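You operate a simulated robot arm through the tools that you are given. There is no shell and no other tool. Be economical: measure what you need, move in short steps, check, and stop when the job is done.

Carry out the task below with a simulated two-armed robot. There is one attempt and no reset: what you move stays moved.

TASK
Press the button of tablet two three times. Then shut the rack drawer one. Then take the yellow weight and put it in the grey tote on the side table of the tote rack. Then fetch the gold gear and set it on the top of blue table one. Then put one of the filter cartons from the top of blue table one on top of the clear jug with a green handle. Do these in the order given. Set down upright: yellow weight, filter carton.

The check looks at the end state, three seconds after you hand in, the way a careful person would. Anything else that was tipped, shoved, dropped, spilled or broken makes it a failure.

THE ROBOT
Two 6-joint arms with two-finger parallel grippers on one trunk, on a base that drives. Base frame: it is fixed to the floor where the robot stands at the start and does not move with it; the origin is under the middle of the robot, x ahead of it, y to its left, z up; the surface under the hand at the start is at about z = 0.9. Lengths are in m, angles in degrees, forces in N, time in s.
The left shoulder is at the start at [0.06, 0.187, 1.172], the right one opposite. With the tool pointing down near the work surface each hand reaches from about 0.26 to 0.62 m from the robot's upright axis, wherever it stands, measured 20 degrees to its own side. Places, roughly: button of tablet two [0.5, -0.1, 0.9]; filter carton [15.5, -0.75, 1]; gold gear (6x6x3 cm) [18.3, -2.5, 0.9]; grey tote [16.25, -12.75, 1]; jug with a green handle [15.5, 0, 1]; rack drawer one [18.4, -12.5, 1.3]; top of blue table one [16.1, -0.3, 0.9]; yellow weight [15.25, -10, 0.75]. Payload 1.57 kg a hand.
The TCP of each hand is the grasp point between the finger pads, 0.03 m short of the fingertips. In the tool frame z runs along the fingers and y along their closing line. The gripper opens to 0.11 m. The fingers are 0.024 m wide and 0.012 m thick; the gripper's body (0.048 by 0.112 m) begins 0.078 m behind the TCP.
Orientation is that of the tool frame in the base frame, as a unit quaternion [x, y, z, w]. With the fingers straight down and closing along the base's y, the tool's x points along the base's -x, its y along +y and its z along -z.

THE INTERFACE
- The arms move only by the tool drive_tool. It takes "left_plan", "right_plan" or both (then of equal length, played together; a hand with none holds still); each is a list of rows, each a list of 7 numbers: the shift along the tool's x, y, z in units of 50 mm (1.0 is 50 mm), then the turn, a rotation vector about the tool's x, y, z in units of 8 degrees (1.0 is 8 degrees), then the opening, from 0 (shut) to 1 (fully open). In form: [[x, y, z, rx, ry, rz, jaw], ...]. A call has 1 to 10 rows; each row shifts and turns the commanded pose from where the row before left it, along the tool's axes as they then stand. A call with a number of a shift or a turn outside -1 to 1 is refused whole. Each row takes 0.2 s and may step no farther than 0.05 m and 8.6 degrees from the row before; otherwise, or with a gripper value out of range, the whole call is refused. Where a pose cannot be reached the arm comes as near as it can. A force on the tool above 40 N (or 10 N above the force at the start of the call, whichever is more), or a blocked arm, ends the call early, and 0.2 s more pass. Each finger travels about 0.153 m/s and halts on what it meets, pressing with about 29 N; the grip force reading is that of the motor and also rises with nothing between the fingers. The clock runs only during rows and for 0.2 s after the last one: add rows that do not move to give the fingers time. The reply holds the time, the measured pose of the TCP, the force on the tool along the base axes, the opening and the grip force, in the units named above and with some noise, with the torque about the TCP (base axes, N m) and any sound that the robot's microphone picked up, and new pictures: "show" is both (left out), scene, wrist or none (wrist: the cameras of the hands that moved).
- Cameras (640 x 400 px; columns grow to the right, rows downward): "scene" is now at [0.0152, -0.0342, 1.7218]; the picture's right is [-0.40, -0.92, 0.00], its down [-0.63, 0.27, -0.73] and it looks along [0.67, -0.29, -0.68] (base axes); focal length 248 px, centre (320, 200). "left" rides on the left gripper at [0.07, -0.016, -0.141] in its tool frame; the picture's right is [0.23, 0.97, 0.00], its down [-0.86, 0.20, -0.48] and it looks along [-0.47, 0.11, 0.88] (tool axes); focal length 222 px, centre (320, 200). "right" rides on the right gripper at [0.07, 0.016, -0.141] in its tool frame; the picture's right is [-0.23, 0.97, 0.00], its down [-0.86, -0.20, -0.48] and it looks along [-0.47, -0.11, 0.88] (tool axes); focal length 222 px, centre (320, 200). There is no depth. A picture from a camera that has moved, and an enlarged one, comes with that camera's place and axes in the base frame and with its lens.
- slide_trunk(by): slides the trunk up (or, below 0, down) by that many m; the arms and the scene camera ride with it, the base frame stays. It gives what a move gives, with no picture.
- drive_base(legs): drives the robot by 1 to 6 legs, each [ahead, left, turn to the left] in m, m and degrees, along the robot's own axes; the way and the turn of a leg run together, so that a leg with both is an arc; at most 1.5 m and 180 degrees a leg. The arms and the cameras ride along, it lands a little off, and it stops where it bumps. It gives what a move gives, and a new picture of the scene camera.
- head_to(pan, tilt): turns the head with the scene camera to pan (to the left, within 86 degrees either way) and tilt (down, from -29 to 69), counted from straight ahead of the robot. It gives what a move gives, and a new picture of the scene camera.
- enlarge(camera, box): a new picture of the part [left, top, right, bottom] of that camera's present view, enlarged. It takes no simulated time.
- job_done(): hands the job in; it is judged then, once.

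Go step by step. Nothing tells you exact positions but the pictures and the camera data: compare them with the known pose of the tool, close in by small moves and look again before you grip or let go. The budget is 165 turns and 260 pictures, counting those below and the enlarged ones. Unless the task says otherwise, let go and move clear before handing in, and close with one line.

The tools are called after "Request:" as name(argument=value, ...) on one line, values as JSON. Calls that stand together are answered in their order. drive_tool: Moves the arms, as the interface text tells. Its arguments: {"type":"object","properties":{"left_plan":{"type":"array"},"right_plan":{"type":"array"},"show":{"type":"string","enum":["both","scene","wrist","none"]}},"required":[]} The other tools are called the same way: slide_trunk (by) slides the trunk up or down; drive_base (legs) drives the base; head_to (pan, tilt) turns the head that bears the scene camera; enlarge (camera, box) takes an enlarged picture of a part of a camera's view; job_done () hands the job in.

At the start:

```text
t: 0.0
left_ee_pos: [0.463, 0.0656, 1.217]
left_tool_rot: [-0.001, 1.0, 0.001, 0.001]
left_wrist_force: [0.2, 0.2, 0.2]
left_wrist_torque: [0.01, 0.0, -0.01]
left_grip_width: 0.1101
left_finger_force: 0.0
right_ee_pos: [0.3967, -0.3211, 1.2906]
right_tool_rot: [0.0, 1.0, 0.0, 0.0]
right_wrist_force: [0.2, 0.0, 0.7]
right_wrist_torque: [0.0, 0.01, -0.03]
right_grip_width: 0.1099
right_finger_force: 0.1
trunk travel left (down, up): [-0.8, 0.19]
robot x, y, heading: [0.0029, 0.0029, 0.1]
head pan, tilt: [-23.6, 43.2]
```

scene: 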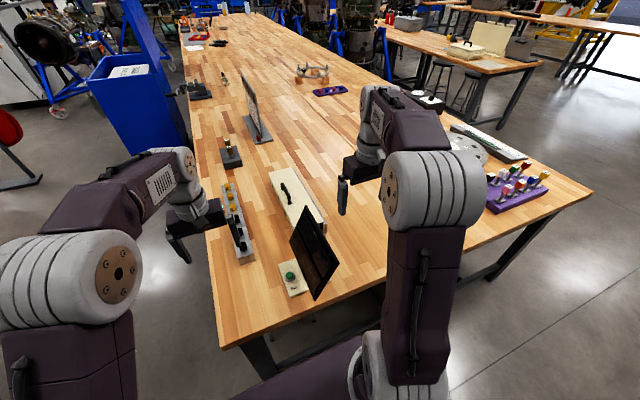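
right: 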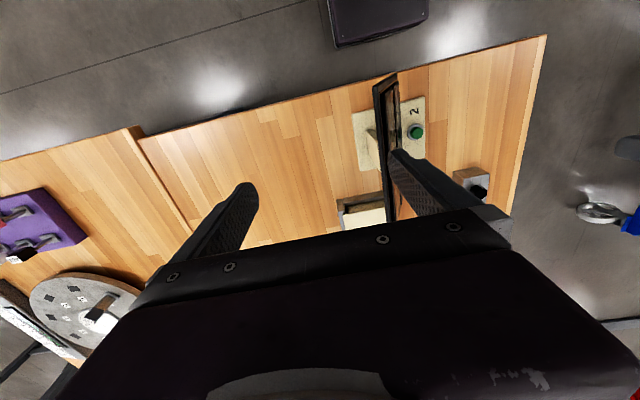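
left: 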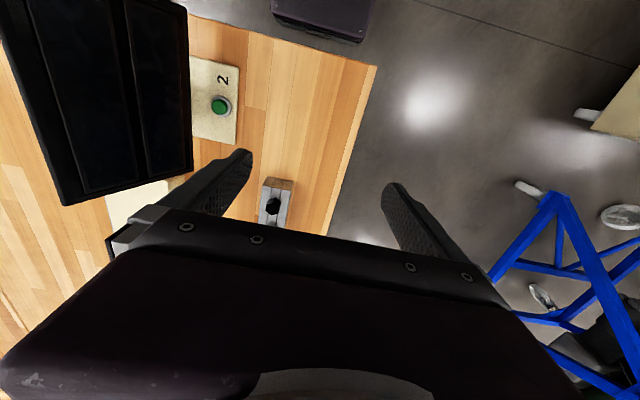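

I see tablet two's green button near [0.48, -0.118, 0.92], with the screen standing beside it. I'll take a closer look before pressing.

Request:
enlarge(camera="scene", box=[220, 170, 380, 320])

Request:
enlarge(camera="left", box=[0, 0, 320, 240])

```text
2.67 times, centred on (300, 245) of scene
camera zoom: at [0.0152, -0.0342, 1.7218], right [-0.4, -0.92, 0.0], down [-0.63, 0.27, -0.73], along [0.67, -0.29, -0.68], focal length 663 px, centre (373, 80)
```

zoom: 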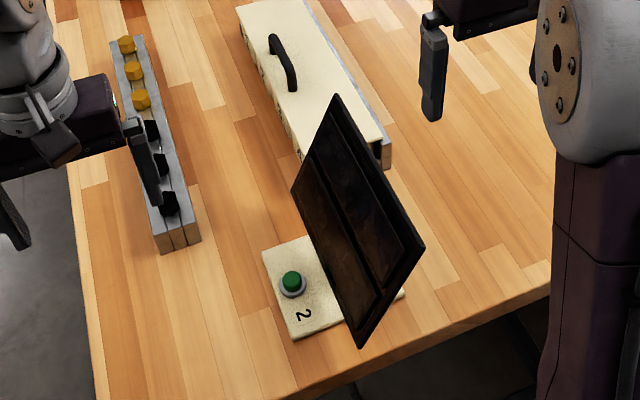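

```text
1.67 times, centred on (160, 120) of left
camera zoom: at [0.3951, 0.0482, 1.3592], right [-0.23, 0.97, 0.0], down [0.86, 0.2, 0.48], along [0.47, 0.11, -0.88], focal length 370 px, centre (587, 333)
```

zoom: 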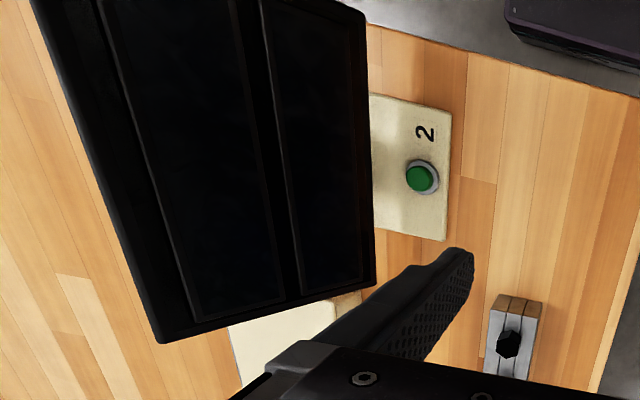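

The button is about 5 cm from the screen, which leans away from it. I'll move the closed left gripper over the button and lower partway.

Request:
drive_tool(left_plan=[[-0.08, -0.91, 0, 0, 0, 0, 0], [-0.08, -0.91, 0, 0, 0, 0, 0], [-0.08, -0.91, 0, 0, 0, 0, 0], [-0.08, -0.91, 0, 0, 0, 0, 0], [0, 0, 1, 0, 0, 0, 0], [0, 0, 1, 0, 0, 0, 0], [0, 0, 1, 0, 0, 0, 0], [0, 0, 0, 0, 0, 0, 0]])

```text
t: 1.8
left_ee_pos: [0.4697, -0.1092, 1.0617]
left_tool_rot: [0.0, 1.0, 0.001, -0.001]
left_wrist_force: [-0.1, 0.2, -0.2]
left_wrist_torque: [0.02, 0.0, 0.01]
left_grip_width: 0.0
left_finger_force: 21.6
left hand out of reach, approached as far as the arm can: row 4
right_ee_pos: [0.3956, -0.3201, 1.2921]
right_tool_rot: [0.0, 1.0, 0.0, 0.0]
right_wrist_force: [0.1, 0.4, 0.3]
right_wrist_torque: [0.0, -0.02, 0.0]
right_grip_width: 0.1101
right_finger_force: 0.0
trunk travel left (down, up): [-0.8, 0.19]
robot x, y, heading: [-0.0009, 0.0008, 0.2]
head pan, tilt: [-23.6, 43.2]
camera scene: at [0.0141, -0.0335, 1.7219], right [-0.4, -0.92, 0.0], down [-0.63, 0.27, -0.73], along [0.67, -0.29, -0.68], focal length 248 px, centre (320, 200)
camera left: at [0.3999, -0.1265, 1.2041], right [-0.23, 0.97, 0.0], down [0.85, 0.2, 0.48], along [0.47, 0.11, -0.88], focal length 222 px, centre (320, 200)
```

scene: 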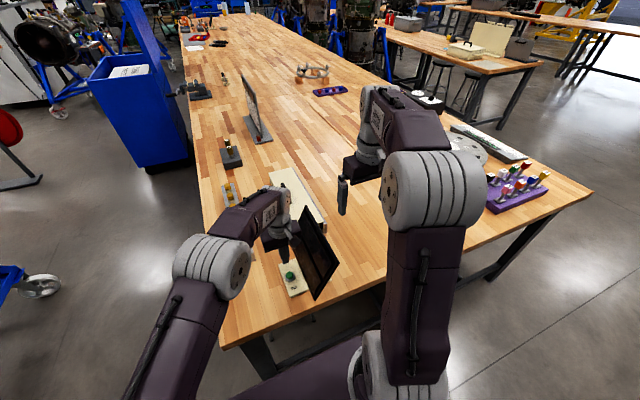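
left: 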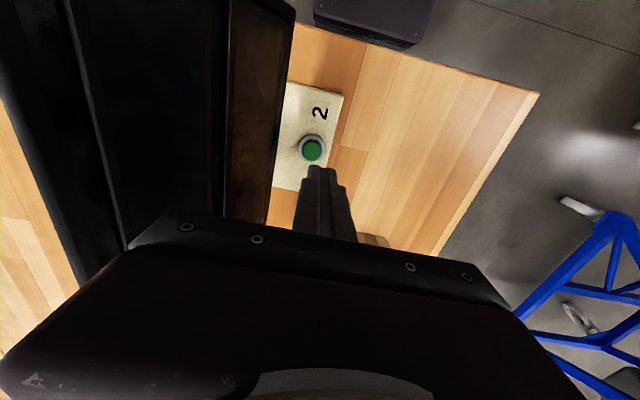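

The button reads at about [0.481, -0.118]. I'll correct sideways and lower to a few centimetres above it.

Request:
drive_tool(left_plan=[[-0.22, -0.16, 0, 0, 0, 0, 0], [0, 0, 1, 0, 0, 0, 0], [0, 0, 0.5, 0, 0, 0, 0], [0, 0, 0, 0, 0, 0, 0]], show="wrist")

```text
t: 2.8
left_ee_pos: [0.4808, -0.1173, 0.9868]
left_tool_rot: [0.0, 1.0, 0.001, 0.0]
left_wrist_force: [-0.1, 0.5, -0.8]
left_wrist_torque: [0.0, 0.01, -0.03]
left_grip_width: 0.0001
left_finger_force: 21.4
right_ee_pos: [0.3967, -0.321, 1.2901]
right_tool_rot: [0.0, 1.0, 0.001, 0.0]
right_wrist_force: [0.9, 0.1, 1.1]
right_wrist_torque: [-0.03, 0.02, 0.02]
right_grip_width: 0.1101
right_finger_force: 0.0
trunk travel left (down, up): [-0.8, 0.19]
robot x, y, heading: [-0.0004, 0.0002, 0.2]
head pan, tilt: [-23.6, 43.2]
camera left: at [0.4116, -0.1347, 1.1293], right [-0.23, 0.97, 0.0], down [0.85, 0.2, 0.48], along [0.47, 0.11, -0.88], focal length 222 px, centre (320, 200)
```

left: 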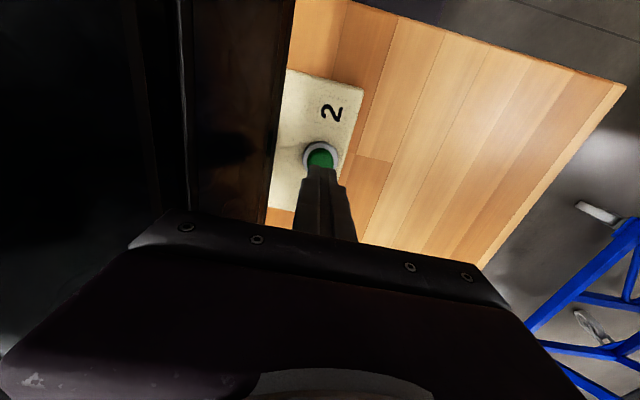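

The tip is just above the button. I'll press down in small steps and watch the force.

Request:
drive_tool(left_plan=[[0, 0, 0.3, 0, 0, 0, 0], [0, 0, 0.2, 0, 0, 0, 0], [0, 0, 0.1, 0, 0, 0, 0], [0, 0, 0.1, 0, 0, 0, 0]], show="wrist")

```text
t: 3.8
left_ee_pos: [0.4792, -0.1182, 0.9539]
left_tool_rot: [0.001, 1.0, -0.001, 0.003]
left_wrist_force: [2.7, -0.4, 13.1]
left_wrist_torque: [-0.05, -0.06, -0.02]
left_grip_width: 0.0
left_finger_force: 21.4
right_ee_pos: [0.3954, -0.3209, 1.2925]
right_tool_rot: [0.0, 1.0, 0.0, 0.0]
right_wrist_force: [0.6, 0.3, 0.4]
right_wrist_torque: [-0.01, 0.04, 0.02]
right_grip_width: 0.1101
right_finger_force: 0.0
trunk travel left (down, up): [-0.8, 0.19]
robot x, y, heading: [0.0005, -0.001, 0.1]
head pan, tilt: [-23.6, 43.2]
heard: click
camera left: at [0.4106, -0.1342, 1.0967], right [-0.23, 0.97, 0.0], down [0.85, 0.2, 0.48], along [0.47, 0.11, -0.88], focal length 222 px, centre (320, 200)
```

left: 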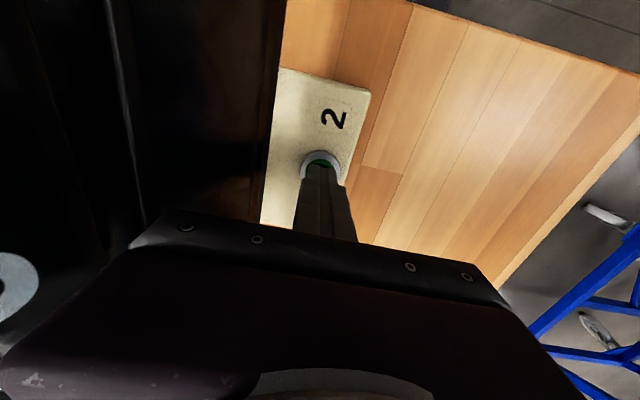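

I heard a click, so that is the first press. I'll lift fully to let it release.

Request:
drive_tool(left_plan=[[0, 0, -0.3, 0, 0, 0, 0], [0, 0, -0.4, 0, 0, 0, 0], [0, 0, 0, 0, 0, 0, 0]], show="wrist")

```text
t: 4.6
left_ee_pos: [0.4819, -0.1175, 0.987]
left_tool_rot: [0.0, 1.0, 0.0, -0.001]
left_wrist_force: [-0.4, -0.3, 0.5]
left_wrist_torque: [0.0, 0.03, 0.02]
left_grip_width: 0.0002
left_finger_force: 21.8
right_ee_pos: [0.397, -0.3207, 1.2904]
right_tool_rot: [0.001, 1.0, -0.001, -0.001]
right_wrist_force: [-0.6, 0.3, -0.7]
right_wrist_torque: [-0.04, 0.01, 0.03]
right_grip_width: 0.11
right_finger_force: 0.1
trunk travel left (down, up): [-0.8, 0.19]
robot x, y, heading: [-0.002, -0.0009, 0.1]
head pan, tilt: [-23.6, 43.2]
camera left: at [0.4118, -0.1345, 1.1292], right [-0.23, 0.97, 0.0], down [0.86, 0.2, 0.48], along [0.47, 0.11, -0.88], focal length 222 px, centre (320, 200)
```

left: 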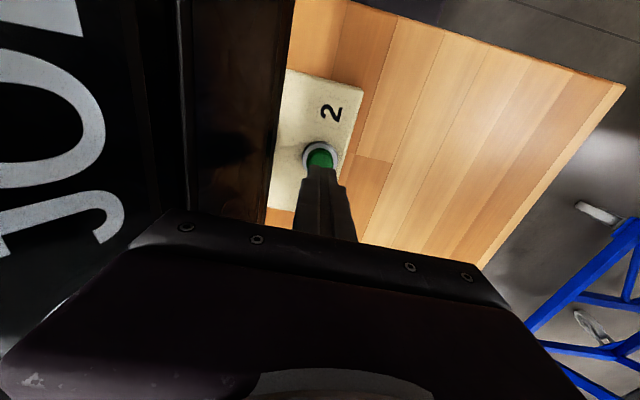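

The screen now shows something after one press. I'll press the second time and lift again.

Request:
drive_tool(left_plan=[[0, 0, 0.3, 0, 0, 0, 0], [0, 0, 0.2, 0, 0, 0, 0], [0, 0, 0.1, 0, 0, 0, 0], [0, 0, 0.1, 0, 0, 0, 0], [0, 0, 0, 0, 0, 0, 0], [0, 0, -0.3, 0, 0, 0, 0], [0, 0, -0.4, 0, 0, 0, 0], [0, 0, 0, 0, 0, 0, 0]], show="both")

```text
t: 6.4
left_ee_pos: [0.4817, -0.117, 0.9873]
left_tool_rot: [0.0, 1.0, 0.0, 0.0]
left_wrist_force: [-1.0, 0.3, 0.0]
left_wrist_torque: [0.01, 0.0, 0.03]
left_grip_width: 0.0
left_finger_force: 21.1
right_ee_pos: [0.3962, -0.3217, 1.2901]
right_tool_rot: [0.0, 1.0, 0.0, 0.0]
right_wrist_force: [0.7, 0.3, 0.0]
right_wrist_torque: [-0.05, -0.01, 0.04]
right_grip_width: 0.1099
right_finger_force: 0.0
trunk travel left (down, up): [-0.8, 0.19]
robot x, y, heading: [-0.0016, 0.0058, 0.0]
head pan, tilt: [-23.6, 43.2]
heard: click
camera scene: at [0.0158, -0.0345, 1.7218], right [-0.4, -0.92, 0.0], down [-0.63, 0.27, -0.73], along [0.67, -0.29, -0.69], focal length 248 px, centre (320, 200)
camera left: at [0.4121, -0.1345, 1.1293], right [-0.23, 0.97, 0.0], down [0.86, 0.2, 0.48], along [0.47, 0.11, -0.88], focal length 222 px, centre (320, 200)
```

scene: 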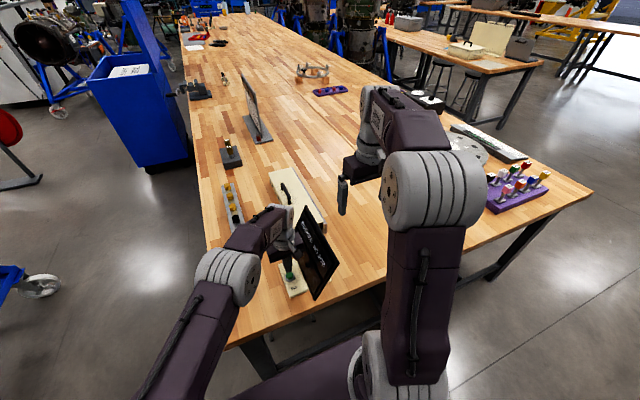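
left: 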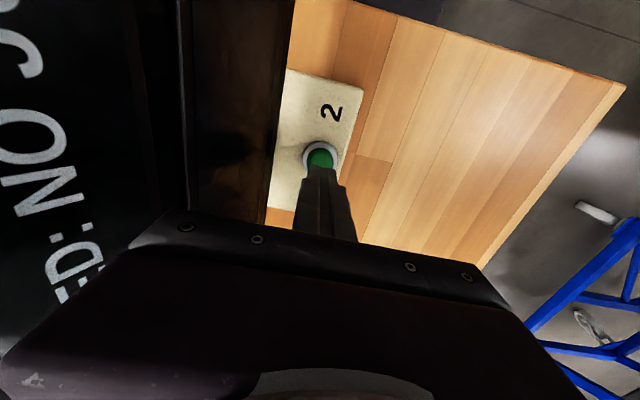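

The second click registered. I'll do the third press, then lift well clear and look at the screen.

Request:
drive_tool(left_plan=[[0, 0, 0.3, 0, 0, 0, 0], [0, 0, 0.2, 0, 0, 0, 0], [0, 0, 0.1, 0, 0, 0, 0], [0, 0, 0.1, 0, 0, 0, 0], [0, 0, 0, 0, 0, 0, 0], [0, 0, -0.7, 0, 0, 0, 0], [0, 0, -1, 0, 0, 0, 0], [0, 0, -1, 0, 0, 0, 0], [0.3, 1, -1, 0, 0, 0, 0], [0.3, 1, -1, 0, 0, 0, 0]], show="both")

Request:
enlarge(camera="scene", box=[240, 180, 380, 310])

```text
refused: row 9 steps farther than a row can; nothing moved
```

```text
3.08 times, centred on (310, 245) of scene
camera zoom: at [0.0158, -0.0345, 1.7218], right [-0.4, -0.92, 0.0], down [-0.63, 0.27, -0.73], along [0.67, -0.29, -0.69], focal length 765 px, centre (351, 62)
```

zoom: 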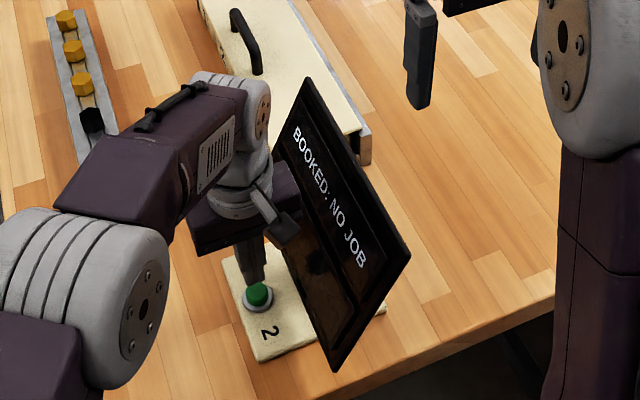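

The screen reads "BOOKED: NO JOB". I'll redo the refused third press with a lawful retreat.

Request:
drive_tool(left_plan=[[0, 0, 0.3, 0, 0, 0, 0], [0, 0, 0.2, 0, 0, 0, 0], [0, 0, 0.1, 0, 0, 0, 0], [0, 0, 0.1, 0, 0, 0, 0], [0, 0, 0, 0, 0, 0, 0], [0, 0, -0.7, 0, 0, 0, 0], [0, 0, -0.9, 0, 0, 0, 0], [0, 0, -0.9, 0, 0, 0, 0], [0.2, 0.6, -0.6, 0, 0, 0, 0], [0.2, 0.6, -0.6, 0, 0, 0, 0]], show="scene")

Request:
enlarge(camera="scene", box=[240, 180, 380, 310])

```text
t: 8.6
left_ee_pos: [0.4583, -0.055, 1.1386]
left_tool_rot: [-0.001, 1.0, -0.001, 0.001]
left_wrist_force: [0.3, 0.2, -0.5]
left_wrist_torque: [0.01, -0.02, -0.01]
left_grip_width: 0.0
left_finger_force: 21.3
right_ee_pos: [0.3958, -0.3181, 1.2922]
right_tool_rot: [-0.001, 1.0, -0.001, 0.001]
right_wrist_force: [0.1, 0.4, -0.6]
right_wrist_torque: [-0.04, -0.02, 0.0]
right_grip_width: 0.1102
right_finger_force: 0.1
trunk travel left (down, up): [-0.8, 0.19]
robot x, y, heading: [0.0002, 0.0, 0.0]
head pan, tilt: [-23.6, 43.2]
heard: click
camera scene: at [0.013, -0.0319, 1.7218], right [-0.4, -0.92, 0.0], down [-0.63, 0.27, -0.73], along [0.67, -0.29, -0.68], focal length 248 px, centre (320, 200)
```

scene: 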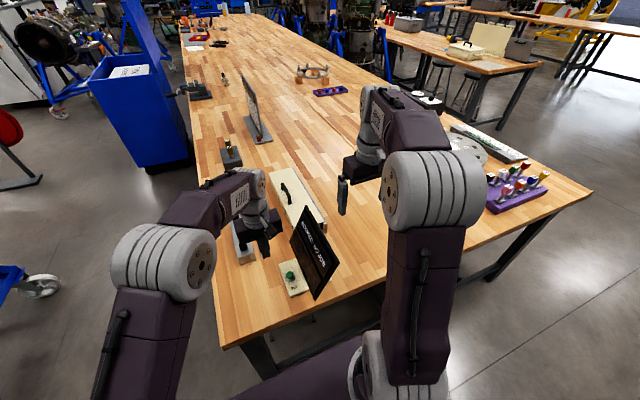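

```text
3.08 times, centred on (310, 245) of scene
camera zoom: at [0.013, -0.0319, 1.7218], right [-0.4, -0.92, 0.0], down [-0.63, 0.27, -0.73], along [0.67, -0.29, -0.68], focal length 765 px, centre (351, 62)
```

zoom: 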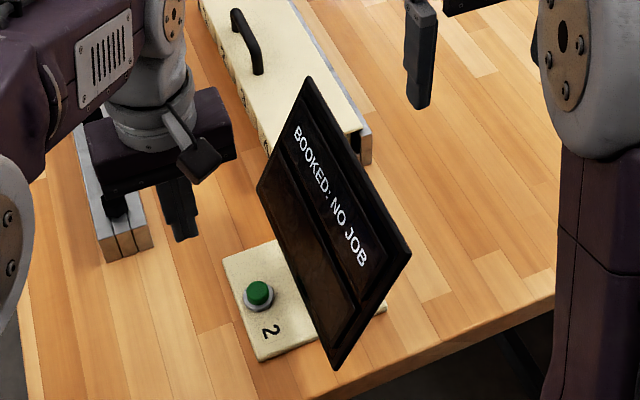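

Three clicks are in and the left hand is clear. I'll back away from the table and look ahead and to the right to plan the drive.

Request:
drive_base(legs=[[-0.7, 0, 0]])

Request:
head_to(pan=-10, tilt=8)

Request:
head_to(pan=-70, tilt=8)

```text
t: 12.4
left_ee_pos: [-0.236, -0.0562, 1.1375]
left_tool_rot: [0.001, 1.0, 0.0, -0.001]
left_wrist_force: [-0.3, -0.1, -0.4]
left_wrist_torque: [0.02, -0.05, -0.02]
left_grip_width: 0.0
left_finger_force: 21.1
right_ee_pos: [-0.2995, -0.3204, 1.2907]
right_tool_rot: [0.0, 1.0, 0.0, 0.0]
right_wrist_force: [0.2, 0.0, -0.4]
right_wrist_torque: [0.01, 0.02, -0.01]
right_grip_width: 0.11
right_finger_force: 0.0
trunk travel left (down, up): [-0.8, 0.19]
robot x, y, heading: [-0.6989, -0.0022, -0.3]
head pan, tilt: [-23.6, 43.2]
camera scene: at [-0.6811, -0.0338, 1.7218], right [-0.4, -0.92, 0.0], down [-0.63, 0.27, -0.73], along [0.67, -0.29, -0.69], focal length 248 px, centre (320, 200)
```

scene: 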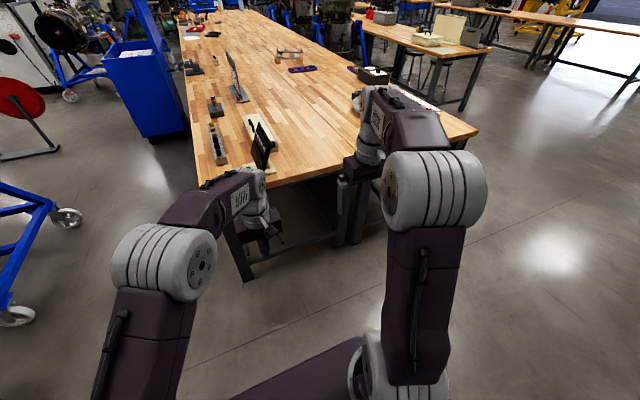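

```text
t: 13.4
left_ee_pos: [-0.2361, -0.0572, 1.1383]
left_tool_rot: [0.001, 1.0, 0.0, 0.0]
left_wrist_force: [-0.2, -0.1, 0.3]
left_wrist_torque: [0.05, -0.02, -0.03]
left_grip_width: 0.0
left_finger_force: 21.5
right_ee_pos: [-0.3014, -0.3204, 1.291]
right_tool_rot: [0.0, 1.0, -0.001, -0.001]
right_wrist_force: [0.2, 0.3, -0.2]
right_wrist_torque: [-0.02, -0.03, -0.01]
right_grip_width: 0.1101
right_finger_force: 0.1
trunk travel left (down, up): [-0.8, 0.19]
robot x, y, heading: [-0.6983, -0.0028, -0.1]
head pan, tilt: [-10.0, 8.0]
camera scene: at [-0.6667, -0.0168, 1.7774], right [-0.18, -0.98, 0.0], down [-0.14, 0.02, -0.99], along [0.97, -0.17, -0.14], focal length 248 px, centre (320, 200)
```

scene: 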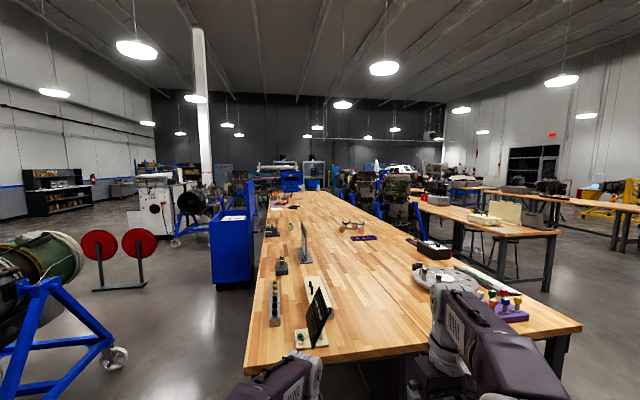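

```text
t: 14.7
left_ee_pos: [-0.2369, -0.057, 1.1384]
left_tool_rot: [0.001, 1.0, 0.0, 0.0]
left_wrist_force: [-0.7, -0.2, 0.9]
left_wrist_torque: [0.0, 0.0, 0.01]
left_grip_width: 0.0002
left_finger_force: 20.8
right_ee_pos: [-0.3006, -0.3197, 1.291]
right_tool_rot: [-0.001, 1.0, 0.0, 0.001]
right_wrist_force: [-0.1, -0.2, -0.3]
right_wrist_torque: [0.02, 0.0, 0.0]
right_grip_width: 0.1099
right_finger_force: 0.1
trunk travel left (down, up): [-0.8, 0.19]
robot x, y, heading: [-0.6958, 0.0002, 0.0]
head pan, tilt: [-70.0, 8.0]
camera scene: at [-0.7264, -0.0876, 1.7775], right [-0.94, -0.34, 0.0], down [-0.05, 0.13, -0.99], along [0.34, -0.93, -0.14], focal length 248 px, centre (320, 200)
```

scene: 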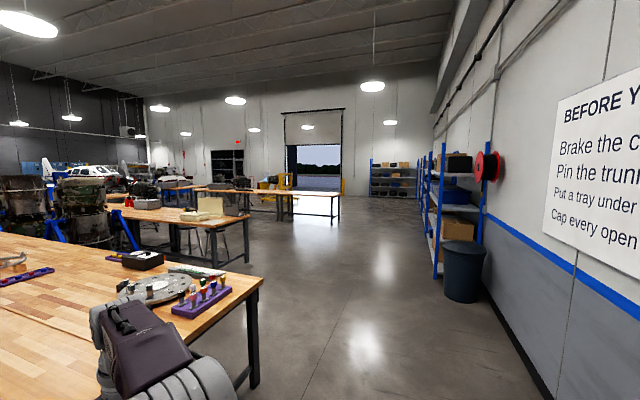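

Three rows of tables lie to the right with their ends at x≈1.3–1.8, and shelves and a bin stand near x≈-1.2. I'll go down the aisle between them toward y≈-7, then look toward the rack.

Request:
drive_base(legs=[[0, 0, -90], [1.4, 0, 0], [1.2, 0.6, 0], [1.4, 0.4, 0], [1.4, 0, 0], [1.0, 0, 0]])

Request:
head_to(pan=60, tilt=10)

Request:
head_to(pan=0, tilt=10)

```text
t: 50.1
left_ee_pos: [0.1806, -6.8849, 1.1374]
left_tool_rot: [0.709, 0.705, -0.001, 0.0]
left_wrist_force: [-0.4, -0.7, 0.3]
left_wrist_torque: [-0.01, 0.01, 0.03]
left_grip_width: 0.0001
left_finger_force: 21.2
right_ee_pos: [-0.0837, -6.8186, 1.291]
right_tool_rot: [0.708, 0.706, 0.0, 0.0]
right_wrist_force: [0.6, 0.3, -0.8]
right_wrist_torque: [-0.03, 0.0, -0.02]
right_grip_width: 0.11
right_finger_force: 0.1
trunk travel left (down, up): [-0.8, 0.19]
robot x, y, heading: [0.2387, -6.4231, -90.3]
head pan, tilt: [-70.0, 8.0]
camera scene: at [0.1508, -6.3955, 1.7775], right [-0.34, 0.94, 0.0], down [0.13, 0.05, -0.99], along [-0.93, -0.33, -0.14], focal length 248 px, centre (320, 200)
```

scene: 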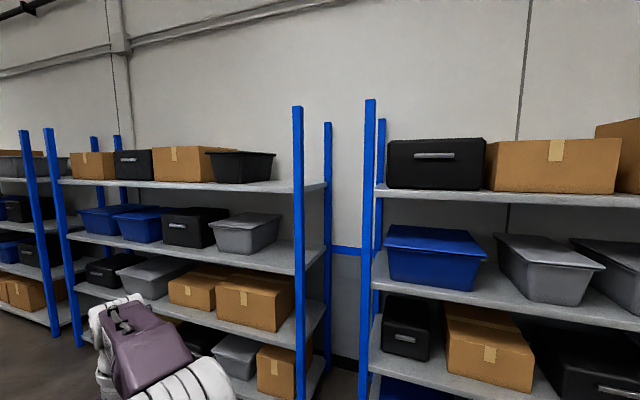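

```text
t: 52.2
left_ee_pos: [0.1793, -6.8833, 1.1366]
left_tool_rot: [0.709, 0.706, 0.001, 0.0]
left_wrist_force: [0.0, 0.1, 0.2]
left_wrist_torque: [-0.01, -0.02, 0.01]
left_grip_width: 0.0001
left_finger_force: 21.5
right_ee_pos: [-0.0829, -6.8191, 1.2902]
right_tool_rot: [0.709, 0.705, 0.001, 0.0]
right_wrist_force: [0.0, -0.3, 0.6]
right_wrist_torque: [-0.01, 0.01, -0.03]
right_grip_width: 0.1099
right_finger_force: 0.1
trunk travel left (down, up): [-0.8, 0.19]
robot x, y, heading: [0.2384, -6.419, -90.4]
head pan, tilt: [60.0, 10.0]
camera scene: at [0.3182, -6.4121, 1.7742], right [-0.5, -0.86, 0.0], down [-0.15, 0.09, -0.98], along [0.85, -0.5, -0.17], focal length 248 px, centre (320, 200)
```

scene: 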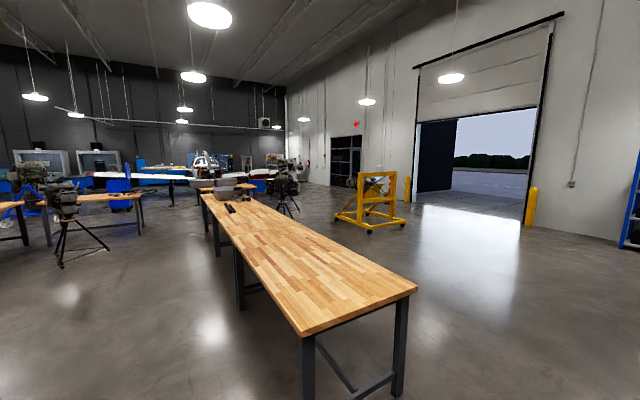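

```text
t: 53.5
left_ee_pos: [0.1797, -6.8838, 1.1368]
left_tool_rot: [0.709, 0.705, 0.0, 0.0]
left_wrist_force: [0.0, -0.4, -0.6]
left_wrist_torque: [0.03, 0.01, -0.05]
left_grip_width: 0.0002
left_finger_force: 21.1
right_ee_pos: [-0.0835, -6.8196, 1.2904]
right_tool_rot: [0.709, 0.706, 0.0, 0.001]
right_wrist_force: [0.4, -0.5, 0.1]
right_wrist_torque: [0.01, -0.02, -0.03]
right_grip_width: 0.1099
right_finger_force: 0.0
trunk travel left (down, up): [-0.8, 0.19]
robot x, y, heading: [0.2387, -6.4251, -90.3]
head pan, tilt: [0.0, 10.0]
camera scene: at [0.2376, -6.4582, 1.7742], right [-1.0, 0.0, 0.0], down [0.0, 0.17, -0.98], along [0.0, -0.98, -0.17], focal length 248 px, centre (320, 200)
```

scene: 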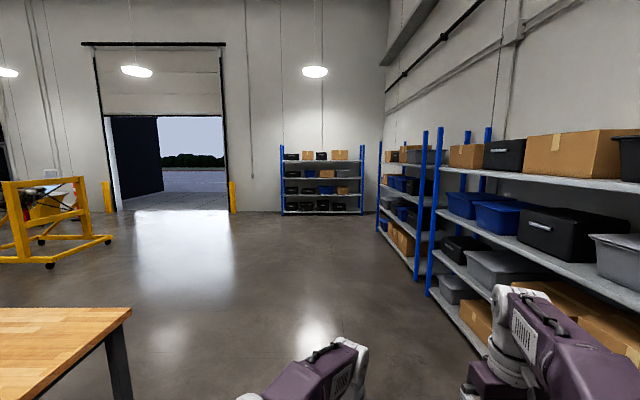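

Open floor lies beyond table three, and a yellow stand sits at about x 4.5–6.6, y −10 to −12.3. I'll go round the table end and along y≈-8.75.

Request:
drive_base(legs=[[1.2, 0, 0], [1.15, 0, 0], [0, 0, 90], [1.5, 0, 0], [1.5, 0, 0]])

Request:
head_to(pan=-35, tilt=10)

```text
t: 83.0
left_ee_pos: [3.6738, -8.9258, 1.1371]
left_tool_rot: [0.014, 1.0, 0.001, 0.001]
left_wrist_force: [0.2, -0.1, -0.2]
left_wrist_torque: [-0.02, 0.01, 0.04]
left_grip_width: 0.0
left_finger_force: 21.2
right_ee_pos: [3.6017, -9.1867, 1.2903]
right_tool_rot: [0.014, 1.0, -0.001, 0.0]
right_wrist_force: [-0.6, -0.3, -0.7]
right_wrist_torque: [-0.04, 0.01, 0.01]
right_grip_width: 0.11
right_finger_force: 0.0
trunk travel left (down, up): [-0.8, 0.19]
robot x, y, heading: [3.211, -8.858, -1.8]
head pan, tilt: [0.0, 10.0]
camera scene: at [3.2464, -8.8581, 1.7743], right [-0.03, -1.0, 0.0], down [-0.17, 0.01, -0.98], along [0.98, -0.03, -0.17], focal length 248 px, centre (320, 200)
```

scene: 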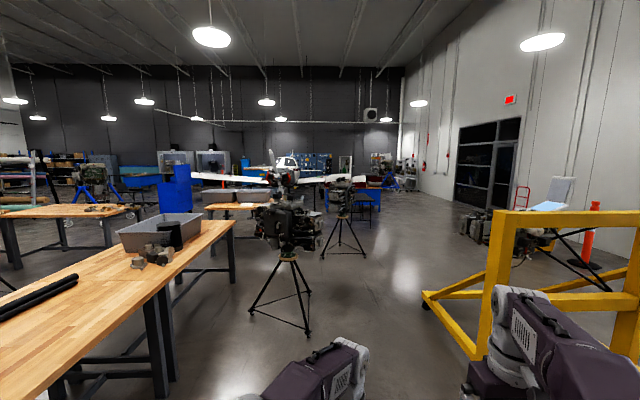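

```text
t: 84.1
left_ee_pos: [3.6727, -8.9263, 1.1377]
left_tool_rot: [0.014, 1.0, 0.0, 0.0]
left_wrist_force: [0.8, 0.5, 0.1]
left_wrist_torque: [-0.03, -0.01, 0.02]
left_grip_width: 0.0001
left_finger_force: 21.1
right_ee_pos: [3.6019, -9.1886, 1.2917]
right_tool_rot: [0.014, 1.0, 0.0, 0.0]
right_wrist_force: [0.3, -0.1, -0.4]
right_wrist_torque: [0.0, 0.02, 0.01]
right_grip_width: 0.1102
right_finger_force: 0.0
trunk travel left (down, up): [-0.8, 0.19]
robot x, y, heading: [3.2179, -8.8543, -1.4]
head pan, tilt: [-35.0, 10.0]
camera scene: at [3.2286, -8.9108, 1.7742], right [-0.6, -0.8, 0.0], down [-0.14, 0.1, -0.98], along [0.79, -0.59, -0.17], focal length 248 px, centre (320, 200)
```

scene: 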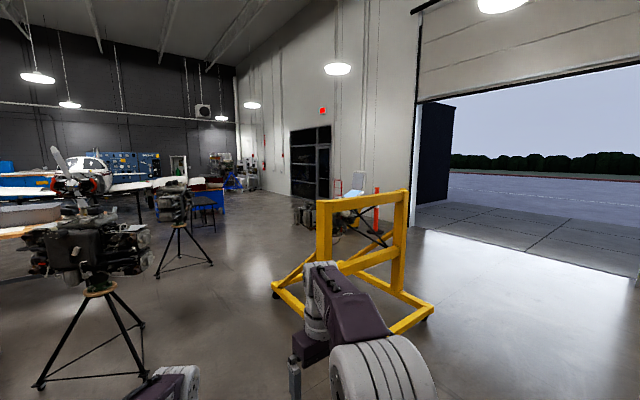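

Two engine tripods stand on the left and the yellow stand on the right, with a gap of about 1.3 m centred near y≈-9.55. I'll pass through it and look again.

Request:
drive_base(legs=[[0, 0, 1.4], [1.3, -0.7, 0], [1.4, 0, 0]])

Request:
head_to(pan=-15, tilt=20)

```text
t: 98.4
left_ee_pos: [6.3956, -9.5933, 1.1375]
left_tool_rot: [-0.008, 1.0, 0.0, 0.0]
left_wrist_force: [-0.9, 0.0, -0.3]
left_wrist_torque: [0.04, 0.02, -0.02]
left_grip_width: 0.0
left_finger_force: 20.9
right_ee_pos: [6.3353, -9.8589, 1.2905]
right_tool_rot: [-0.008, 1.0, 0.0, 0.0]
right_wrist_force: [-0.1, 0.1, -0.3]
right_wrist_torque: [-0.03, -0.01, 0.03]
right_grip_width: 0.1102
right_finger_force: 0.0
trunk travel left (down, up): [-0.8, 0.19]
robot x, y, heading: [5.9318, -9.5417, 0.7]
head pan, tilt: [-35.0, 10.0]
camera scene: at [5.9493, -9.5977, 1.7742], right [-0.56, -0.83, 0.0], down [-0.14, 0.1, -0.98], along [0.82, -0.55, -0.17], focal length 248 px, centre (320, 200)
```

scene: 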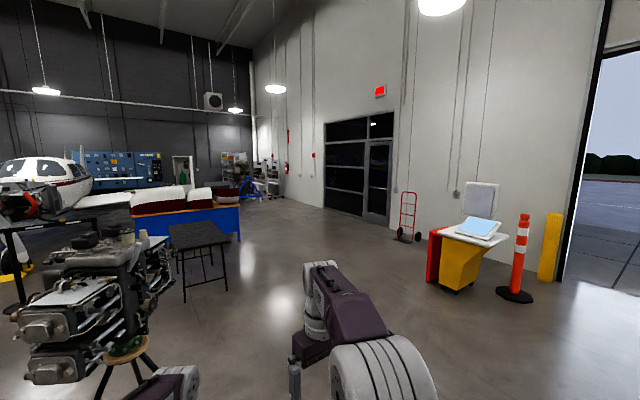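

```text
t: 99.2
left_ee_pos: [6.3951, -9.5937, 1.1377]
left_tool_rot: [-0.008, 1.0, 0.0, 0.0]
left_wrist_force: [-0.2, 0.0, -0.6]
left_wrist_torque: [0.03, -0.01, -0.01]
left_grip_width: 0.0
left_finger_force: 20.5
right_ee_pos: [6.3355, -9.8598, 1.2911]
right_tool_rot: [-0.008, 1.0, 0.001, 0.0]
right_wrist_force: [0.4, 0.6, -0.5]
right_wrist_torque: [-0.02, 0.01, 0.01]
right_grip_width: 0.11
right_finger_force: 0.1
trunk travel left (down, up): [-0.8, 0.19]
robot x, y, heading: [5.9307, -9.5445, 1.1]
head pan, tilt: [-15.0, 20.0]
camera scene: at [5.9635, -9.5684, 1.758], right [-0.24, -0.97, 0.0], down [-0.33, 0.08, -0.94], along [0.91, -0.23, -0.34], focal length 248 px, centre (320, 200)
```

scene: 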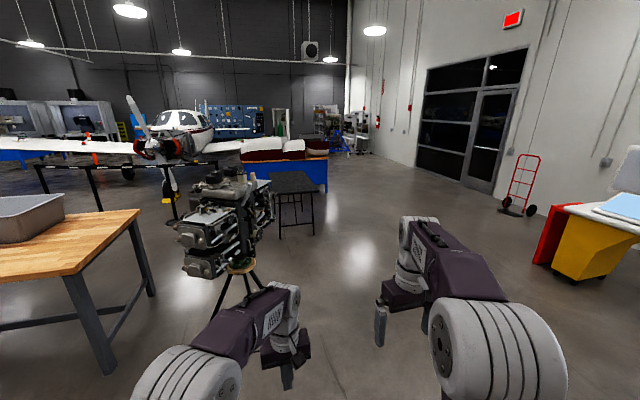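

I need to know exactly where the yellow stand's corner and the tripod feet are before moving diagonally, so I'll look down both ways.

Request:
head_to(pan=-75, tilt=40)

Request:
head_to(pan=10, tilt=35)

```text
t: 100.5
left_ee_pos: [6.3955, -9.5928, 1.1371]
left_tool_rot: [-0.008, 1.0, 0.001, 0.0]
left_wrist_force: [-0.2, -0.1, 0.5]
left_wrist_torque: [-0.01, -0.04, -0.02]
left_grip_width: 0.0
left_finger_force: 21.1
right_ee_pos: [6.3356, -9.8572, 1.291]
right_tool_rot: [-0.008, 1.0, 0.001, -0.001]
right_wrist_force: [-0.1, 0.2, -0.1]
right_wrist_torque: [0.01, -0.01, -0.02]
right_grip_width: 0.1101
right_finger_force: 0.1
trunk travel left (down, up): [-0.8, 0.19]
robot x, y, heading: [5.9325, -9.5379, 0.8]
head pan, tilt: [-75.0, 40.0]
camera scene: at [5.8963, -9.6274, 1.7266], right [-0.96, -0.27, 0.0], down [-0.18, 0.62, -0.77], along [0.21, -0.74, -0.64], focal length 248 px, centre (320, 200)
```

scene: 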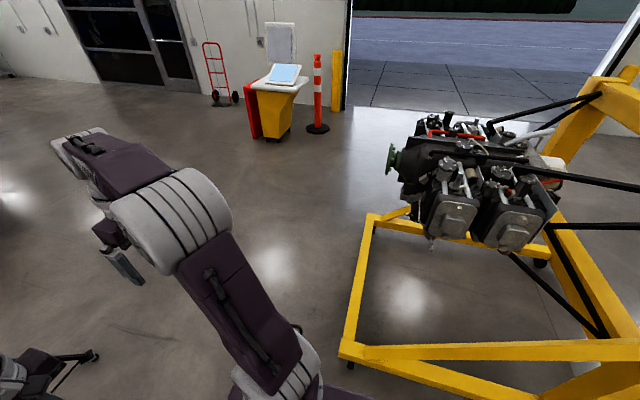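

```text
t: 102.1
left_ee_pos: [6.3941, -9.5922, 1.1376]
left_tool_rot: [-0.009, 1.0, 0.0, 0.0]
left_wrist_force: [-0.2, 0.3, 0.1]
left_wrist_torque: [0.0, 0.0, 0.02]
left_grip_width: 0.0
left_finger_force: 21.6
right_ee_pos: [6.3352, -9.8582, 1.2919]
right_tool_rot: [-0.008, 1.0, 0.0, 0.001]
right_wrist_force: [-0.8, 0.1, -0.8]
right_wrist_torque: [-0.01, 0.02, 0.0]
right_grip_width: 0.1099
right_finger_force: 0.0
trunk travel left (down, up): [-0.8, 0.19]
robot x, y, heading: [5.9368, -9.5437, 0.9]
head pan, tilt: [10.0, 35.0]
camera scene: at [5.9595, -9.529, 1.7341], right [0.19, -0.98, 0.0], down [-0.56, -0.11, -0.82], along [0.8, 0.15, -0.57], focal length 248 px, centre (320, 200)
```

scene: 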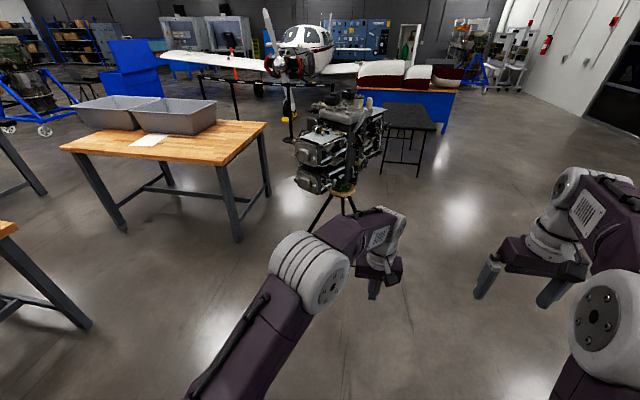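

The stand's far side is at x≈5.9 and the tripod foot at about (7.4, -9.8). I'll weave between them, then go along y≈-11.5 past the black table.

Request:
drive_base(legs=[[0.35, -0.1, 0], [0.5, -0.9, 0], [1.2, -0.75, 0], [1.4, -0.2, 0]])

Request:
head_to(pan=0, tilt=12)

```text
t: 122.7
left_ee_pos: [9.8799, -11.4819, 1.138]
left_tool_rot: [-0.01, 1.0, 0.0, 0.0]
left_wrist_force: [-0.1, -0.2, 1.9]
left_wrist_torque: [-0.02, -0.04, 0.01]
left_grip_width: 0.0001
left_finger_force: 21.0
right_ee_pos: [9.8209, -11.7471, 1.291]
right_tool_rot: [-0.01, 1.0, 0.001, 0.0]
right_wrist_force: [1.2, -0.4, 0.2]
right_wrist_torque: [0.02, 0.03, 0.01]
right_grip_width: 0.1102
right_finger_force: 0.0
trunk travel left (down, up): [-0.8, 0.19]
robot x, y, heading: [9.4241, -11.4317, 1.2]
head pan, tilt: [10.0, 35.0]
camera scene: at [9.4439, -11.4196, 1.7341], right [0.19, -0.98, 0.0], down [-0.56, -0.11, -0.82], along [0.8, 0.16, -0.57], focal length 248 px, centre (320, 200)
```

scene: 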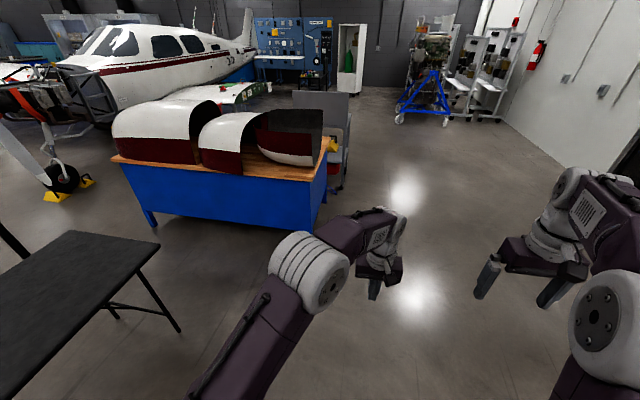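

```text
t: 123.5
left_ee_pos: [9.8809, -11.481, 1.136]
left_tool_rot: [-0.01, 1.0, 0.0, 0.0]
left_wrist_force: [0.6, 0.2, -0.3]
left_wrist_torque: [0.01, 0.01, -0.03]
left_grip_width: 0.0
left_finger_force: 21.1
right_ee_pos: [9.8217, -11.7471, 1.291]
right_tool_rot: [-0.01, 1.0, 0.0, 0.001]
right_wrist_force: [0.7, -0.1, 0.3]
right_wrist_torque: [0.01, 0.02, -0.02]
right_grip_width: 0.11
right_finger_force: 0.0
trunk travel left (down, up): [-0.8, 0.19]
robot x, y, heading: [9.42, -11.4345, 1.0]
head pan, tilt: [0.0, 12.0]
camera scene: at [9.4515, -11.4348, 1.7709], right [0.02, -1.0, 0.0], down [-0.21, 0.0, -0.98], along [0.98, 0.02, -0.21], focal length 248 px, centre (320, 200)
```

scene: 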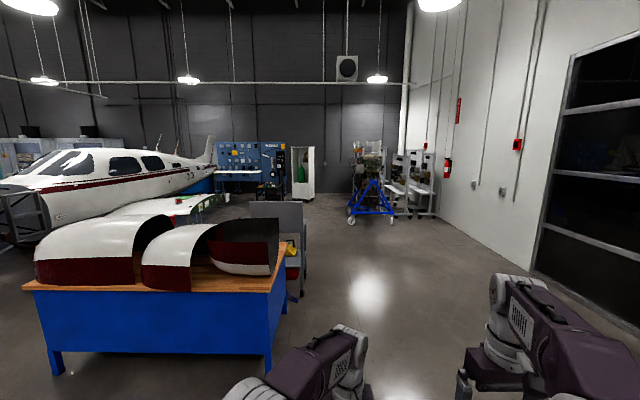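

I see a plane on the left, a blue bench, and an engine stand plus racks at the far end. I'll enlarge the far area to find the rack and the tote.

Request:
enlarge(camera="scene", box=[330, 120, 470, 230])

Request:
enlarge(camera="scene", box=[200, 130, 340, 240])

```text
3.64 times, centred on (400, 175) of scene
camera zoom: at [9.4515, -11.4348, 1.7709], right [0.02, -1.0, 0.0], down [-0.21, 0.0, -0.98], along [0.98, 0.02, -0.21], focal length 904 px, centre (29, 291)
```

zoom: 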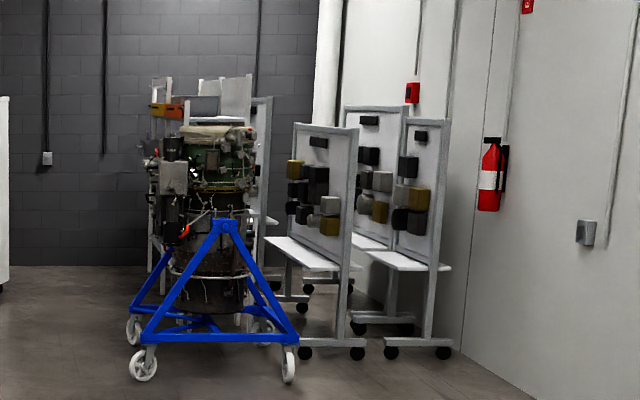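

```text
3.64 times, centred on (270, 185) of scene
camera zoom: at [9.4515, -11.4348, 1.7709], right [0.02, -1.0, 0.0], down [-0.21, 0.0, -0.98], along [0.98, 0.02, -0.21], focal length 904 px, centre (502, 254)
```

zoom: 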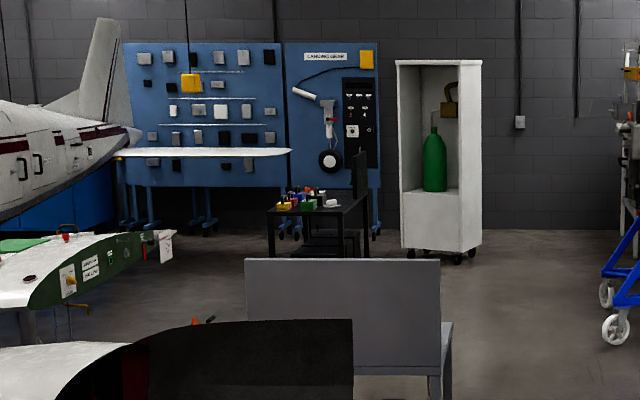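

The rack seems to stand behind the engine stand at x≈15.3–16.4, and a black table with coloured items is near the blue panel. I'll drive closer, keeping right of the bench.

Request:
drive_base(legs=[[0, 0, -1], [1.2, -0.6, 0], [1.4, 0, 0], [1.1, 0, 0]])

Request:
head_to(pan=30, tilt=12)

```text
t: 142.5
left_ee_pos: [13.5836, -12.1267, 1.1375]
left_tool_rot: [0.006, 1.0, 0.0, -0.001]
left_wrist_force: [-0.2, 0.4, 0.5]
left_wrist_torque: [-0.01, 0.01, -0.03]
left_grip_width: 0.0002
left_finger_force: 21.7
right_ee_pos: [13.5179, -12.3896, 1.2912]
right_tool_rot: [0.006, 1.0, 0.0, 0.0]
right_wrist_force: [-0.1, 1.2, -1.0]
right_wrist_torque: [0.0, 0.0, -0.02]
right_grip_width: 0.1099
right_finger_force: 0.1
trunk travel left (down, up): [-0.8, 0.19]
robot x, y, heading: [13.1264, -12.0631, -0.6]
head pan, tilt: [0.0, 12.0]
camera scene: at [13.1558, -12.0657, 1.771], right [-0.01, -1.0, 0.0], down [-0.21, 0.0, -0.98], along [0.98, -0.01, -0.21], focal length 248 px, centre (320, 200)
```

scene: 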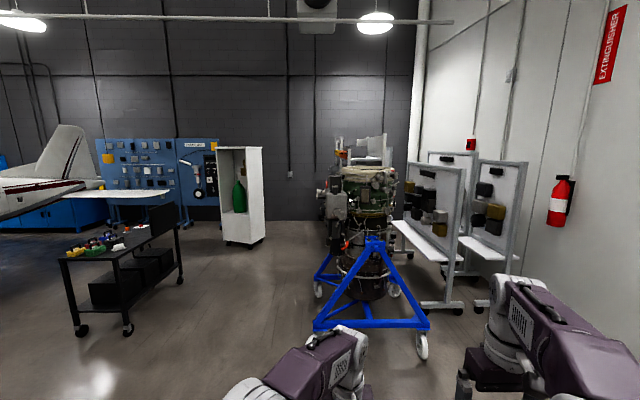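

```text
t: 143.4
left_ee_pos: [13.5844, -12.126, 1.1368]
left_tool_rot: [0.006, 1.0, -0.001, 0.0]
left_wrist_force: [-0.1, 0.6, -0.6]
left_wrist_torque: [0.0, 0.01, -0.03]
left_grip_width: 0.0
left_finger_force: 21.6
right_ee_pos: [13.516, -12.3899, 1.2911]
right_tool_rot: [0.006, 1.0, 0.0, 0.0]
right_wrist_force: [-0.8, 0.0, -0.5]
right_wrist_torque: [-0.01, 0.0, 0.0]
right_grip_width: 0.1101
right_finger_force: 0.1
trunk travel left (down, up): [-0.8, 0.19]
robot x, y, heading: [13.1252, -12.0629, -0.8]
head pan, tilt: [30.0, 12.0]
camera scene: at [13.1447, -12.0192, 1.771], right [0.49, -0.87, 0.0], down [-0.18, -0.1, -0.98], along [0.85, 0.48, -0.21], focal length 248 px, centre (320, 200)
```

scene: 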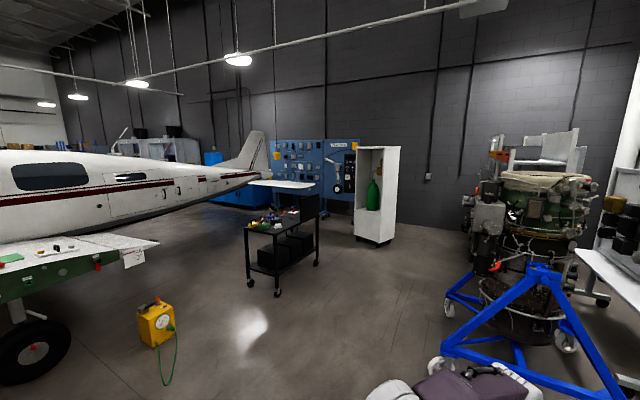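

The black cart with coloured weights is near (15.2–16.2, -9.7 to -10.3). The passage between it and the engine stand centres on y≈-11.05, so I'll go there and look at the rack.

Request:
drive_base(legs=[[0, 0, 0.7], [0.9, 1.0, 0], [1.2, 0, 0]])

Request:
head_to(pan=-35, tilt=15)

```text
t: 156.1
left_ee_pos: [15.6791, -11.0963, 1.1384]
left_tool_rot: [-0.008, 1.0, 0.0, 0.0]
left_wrist_force: [-0.1, -0.1, 0.6]
left_wrist_torque: [-0.01, 0.01, -0.01]
left_grip_width: 0.0
left_finger_force: 21.4
right_ee_pos: [15.6176, -11.3617, 1.2926]
right_tool_rot: [-0.009, 1.0, 0.0, 0.001]
right_wrist_force: [0.4, -0.1, -0.7]
right_wrist_torque: [-0.02, 0.02, 0.02]
right_grip_width: 0.1099
right_finger_force: 0.1
trunk travel left (down, up): [-0.8, 0.19]
robot x, y, heading: [15.2137, -11.0454, 1.0]
head pan, tilt: [30.0, 12.0]
camera scene: at [15.2358, -11.0019, 1.771], right [0.51, -0.86, 0.0], down [-0.18, -0.11, -0.98], along [0.84, 0.5, -0.21], focal length 248 px, centre (320, 200)
```

scene: 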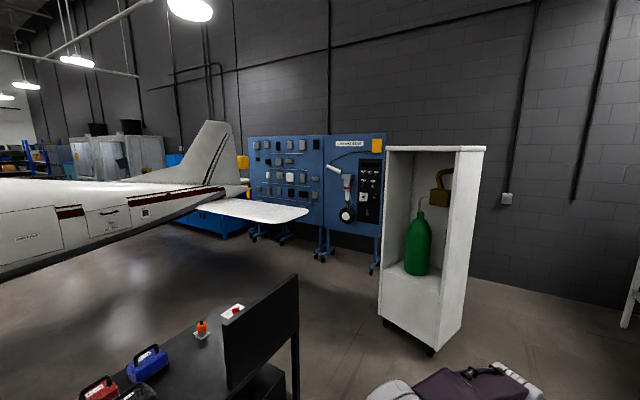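

```text
t: 157.5
left_ee_pos: [15.6787, -11.0972, 1.137]
left_tool_rot: [-0.008, 1.0, 0.001, 0.0]
left_wrist_force: [0.1, 0.4, -0.6]
left_wrist_torque: [0.01, 0.01, -0.02]
left_grip_width: 0.0
left_finger_force: 21.1
right_ee_pos: [15.6193, -11.3617, 1.2907]
right_tool_rot: [-0.009, 1.0, 0.0, 0.0]
right_wrist_force: [0.5, 0.4, 0.7]
right_wrist_torque: [0.0, 0.01, 0.03]
right_grip_width: 0.1101
right_finger_force: 0.0
trunk travel left (down, up): [-0.8, 0.19]
robot x, y, heading: [15.2186, -11.0484, 0.9]
head pan, tilt: [-35.0, 15.0]
camera scene: at [15.2342, -11.1021, 1.7661], right [-0.56, -0.83, 0.0], down [-0.21, 0.14, -0.97], along [0.8, -0.54, -0.26], focal length 248 px, centre (320, 200)
```

scene: 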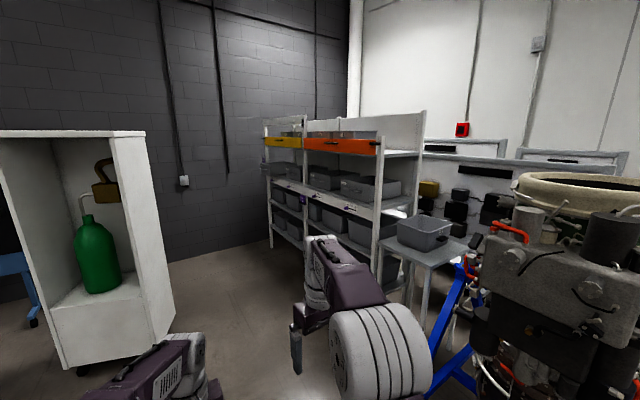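

I found the rack with yellow and orange drawers, and the grey tote on its side table. I'll zoom in for the drawer labels.

Request:
enlarge(camera="scene", box=[250, 110, 410, 220])

Request:
enlarge(camera="scene", box=[350, 180, 490, 290])

```text
3.64 times, centred on (330, 165) of scene
camera zoom: at [15.2342, -11.1021, 1.7661], right [-0.56, -0.83, 0.0], down [-0.21, 0.14, -0.97], along [0.8, -0.54, -0.26], focal length 904 px, centre (284, 327)
```

zoom: 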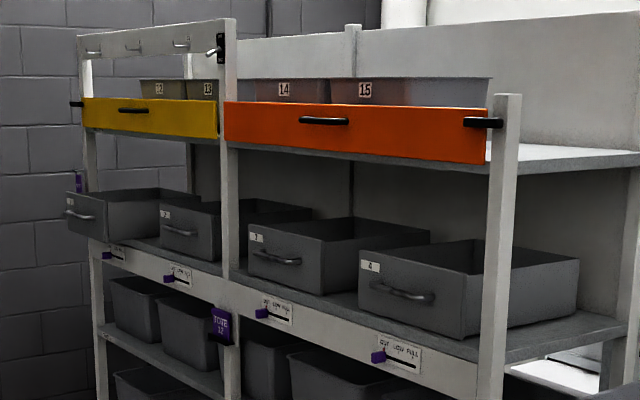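

```text
3.64 times, centred on (420, 235) of scene
camera zoom: at [15.2342, -11.1021, 1.7661], right [-0.56, -0.83, 0.0], down [-0.21, 0.14, -0.97], along [0.8, -0.54, -0.26], focal length 904 px, centre (-44, 73)
```

zoom: 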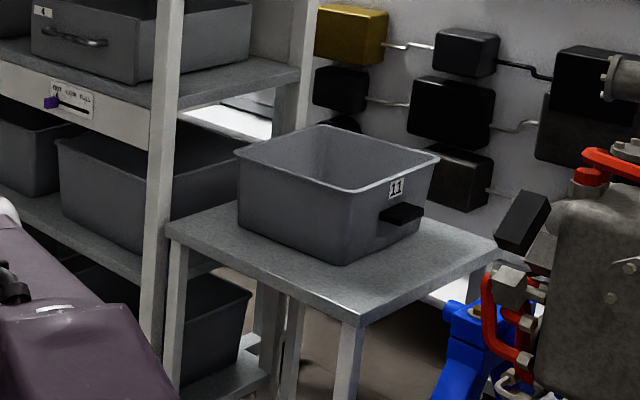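

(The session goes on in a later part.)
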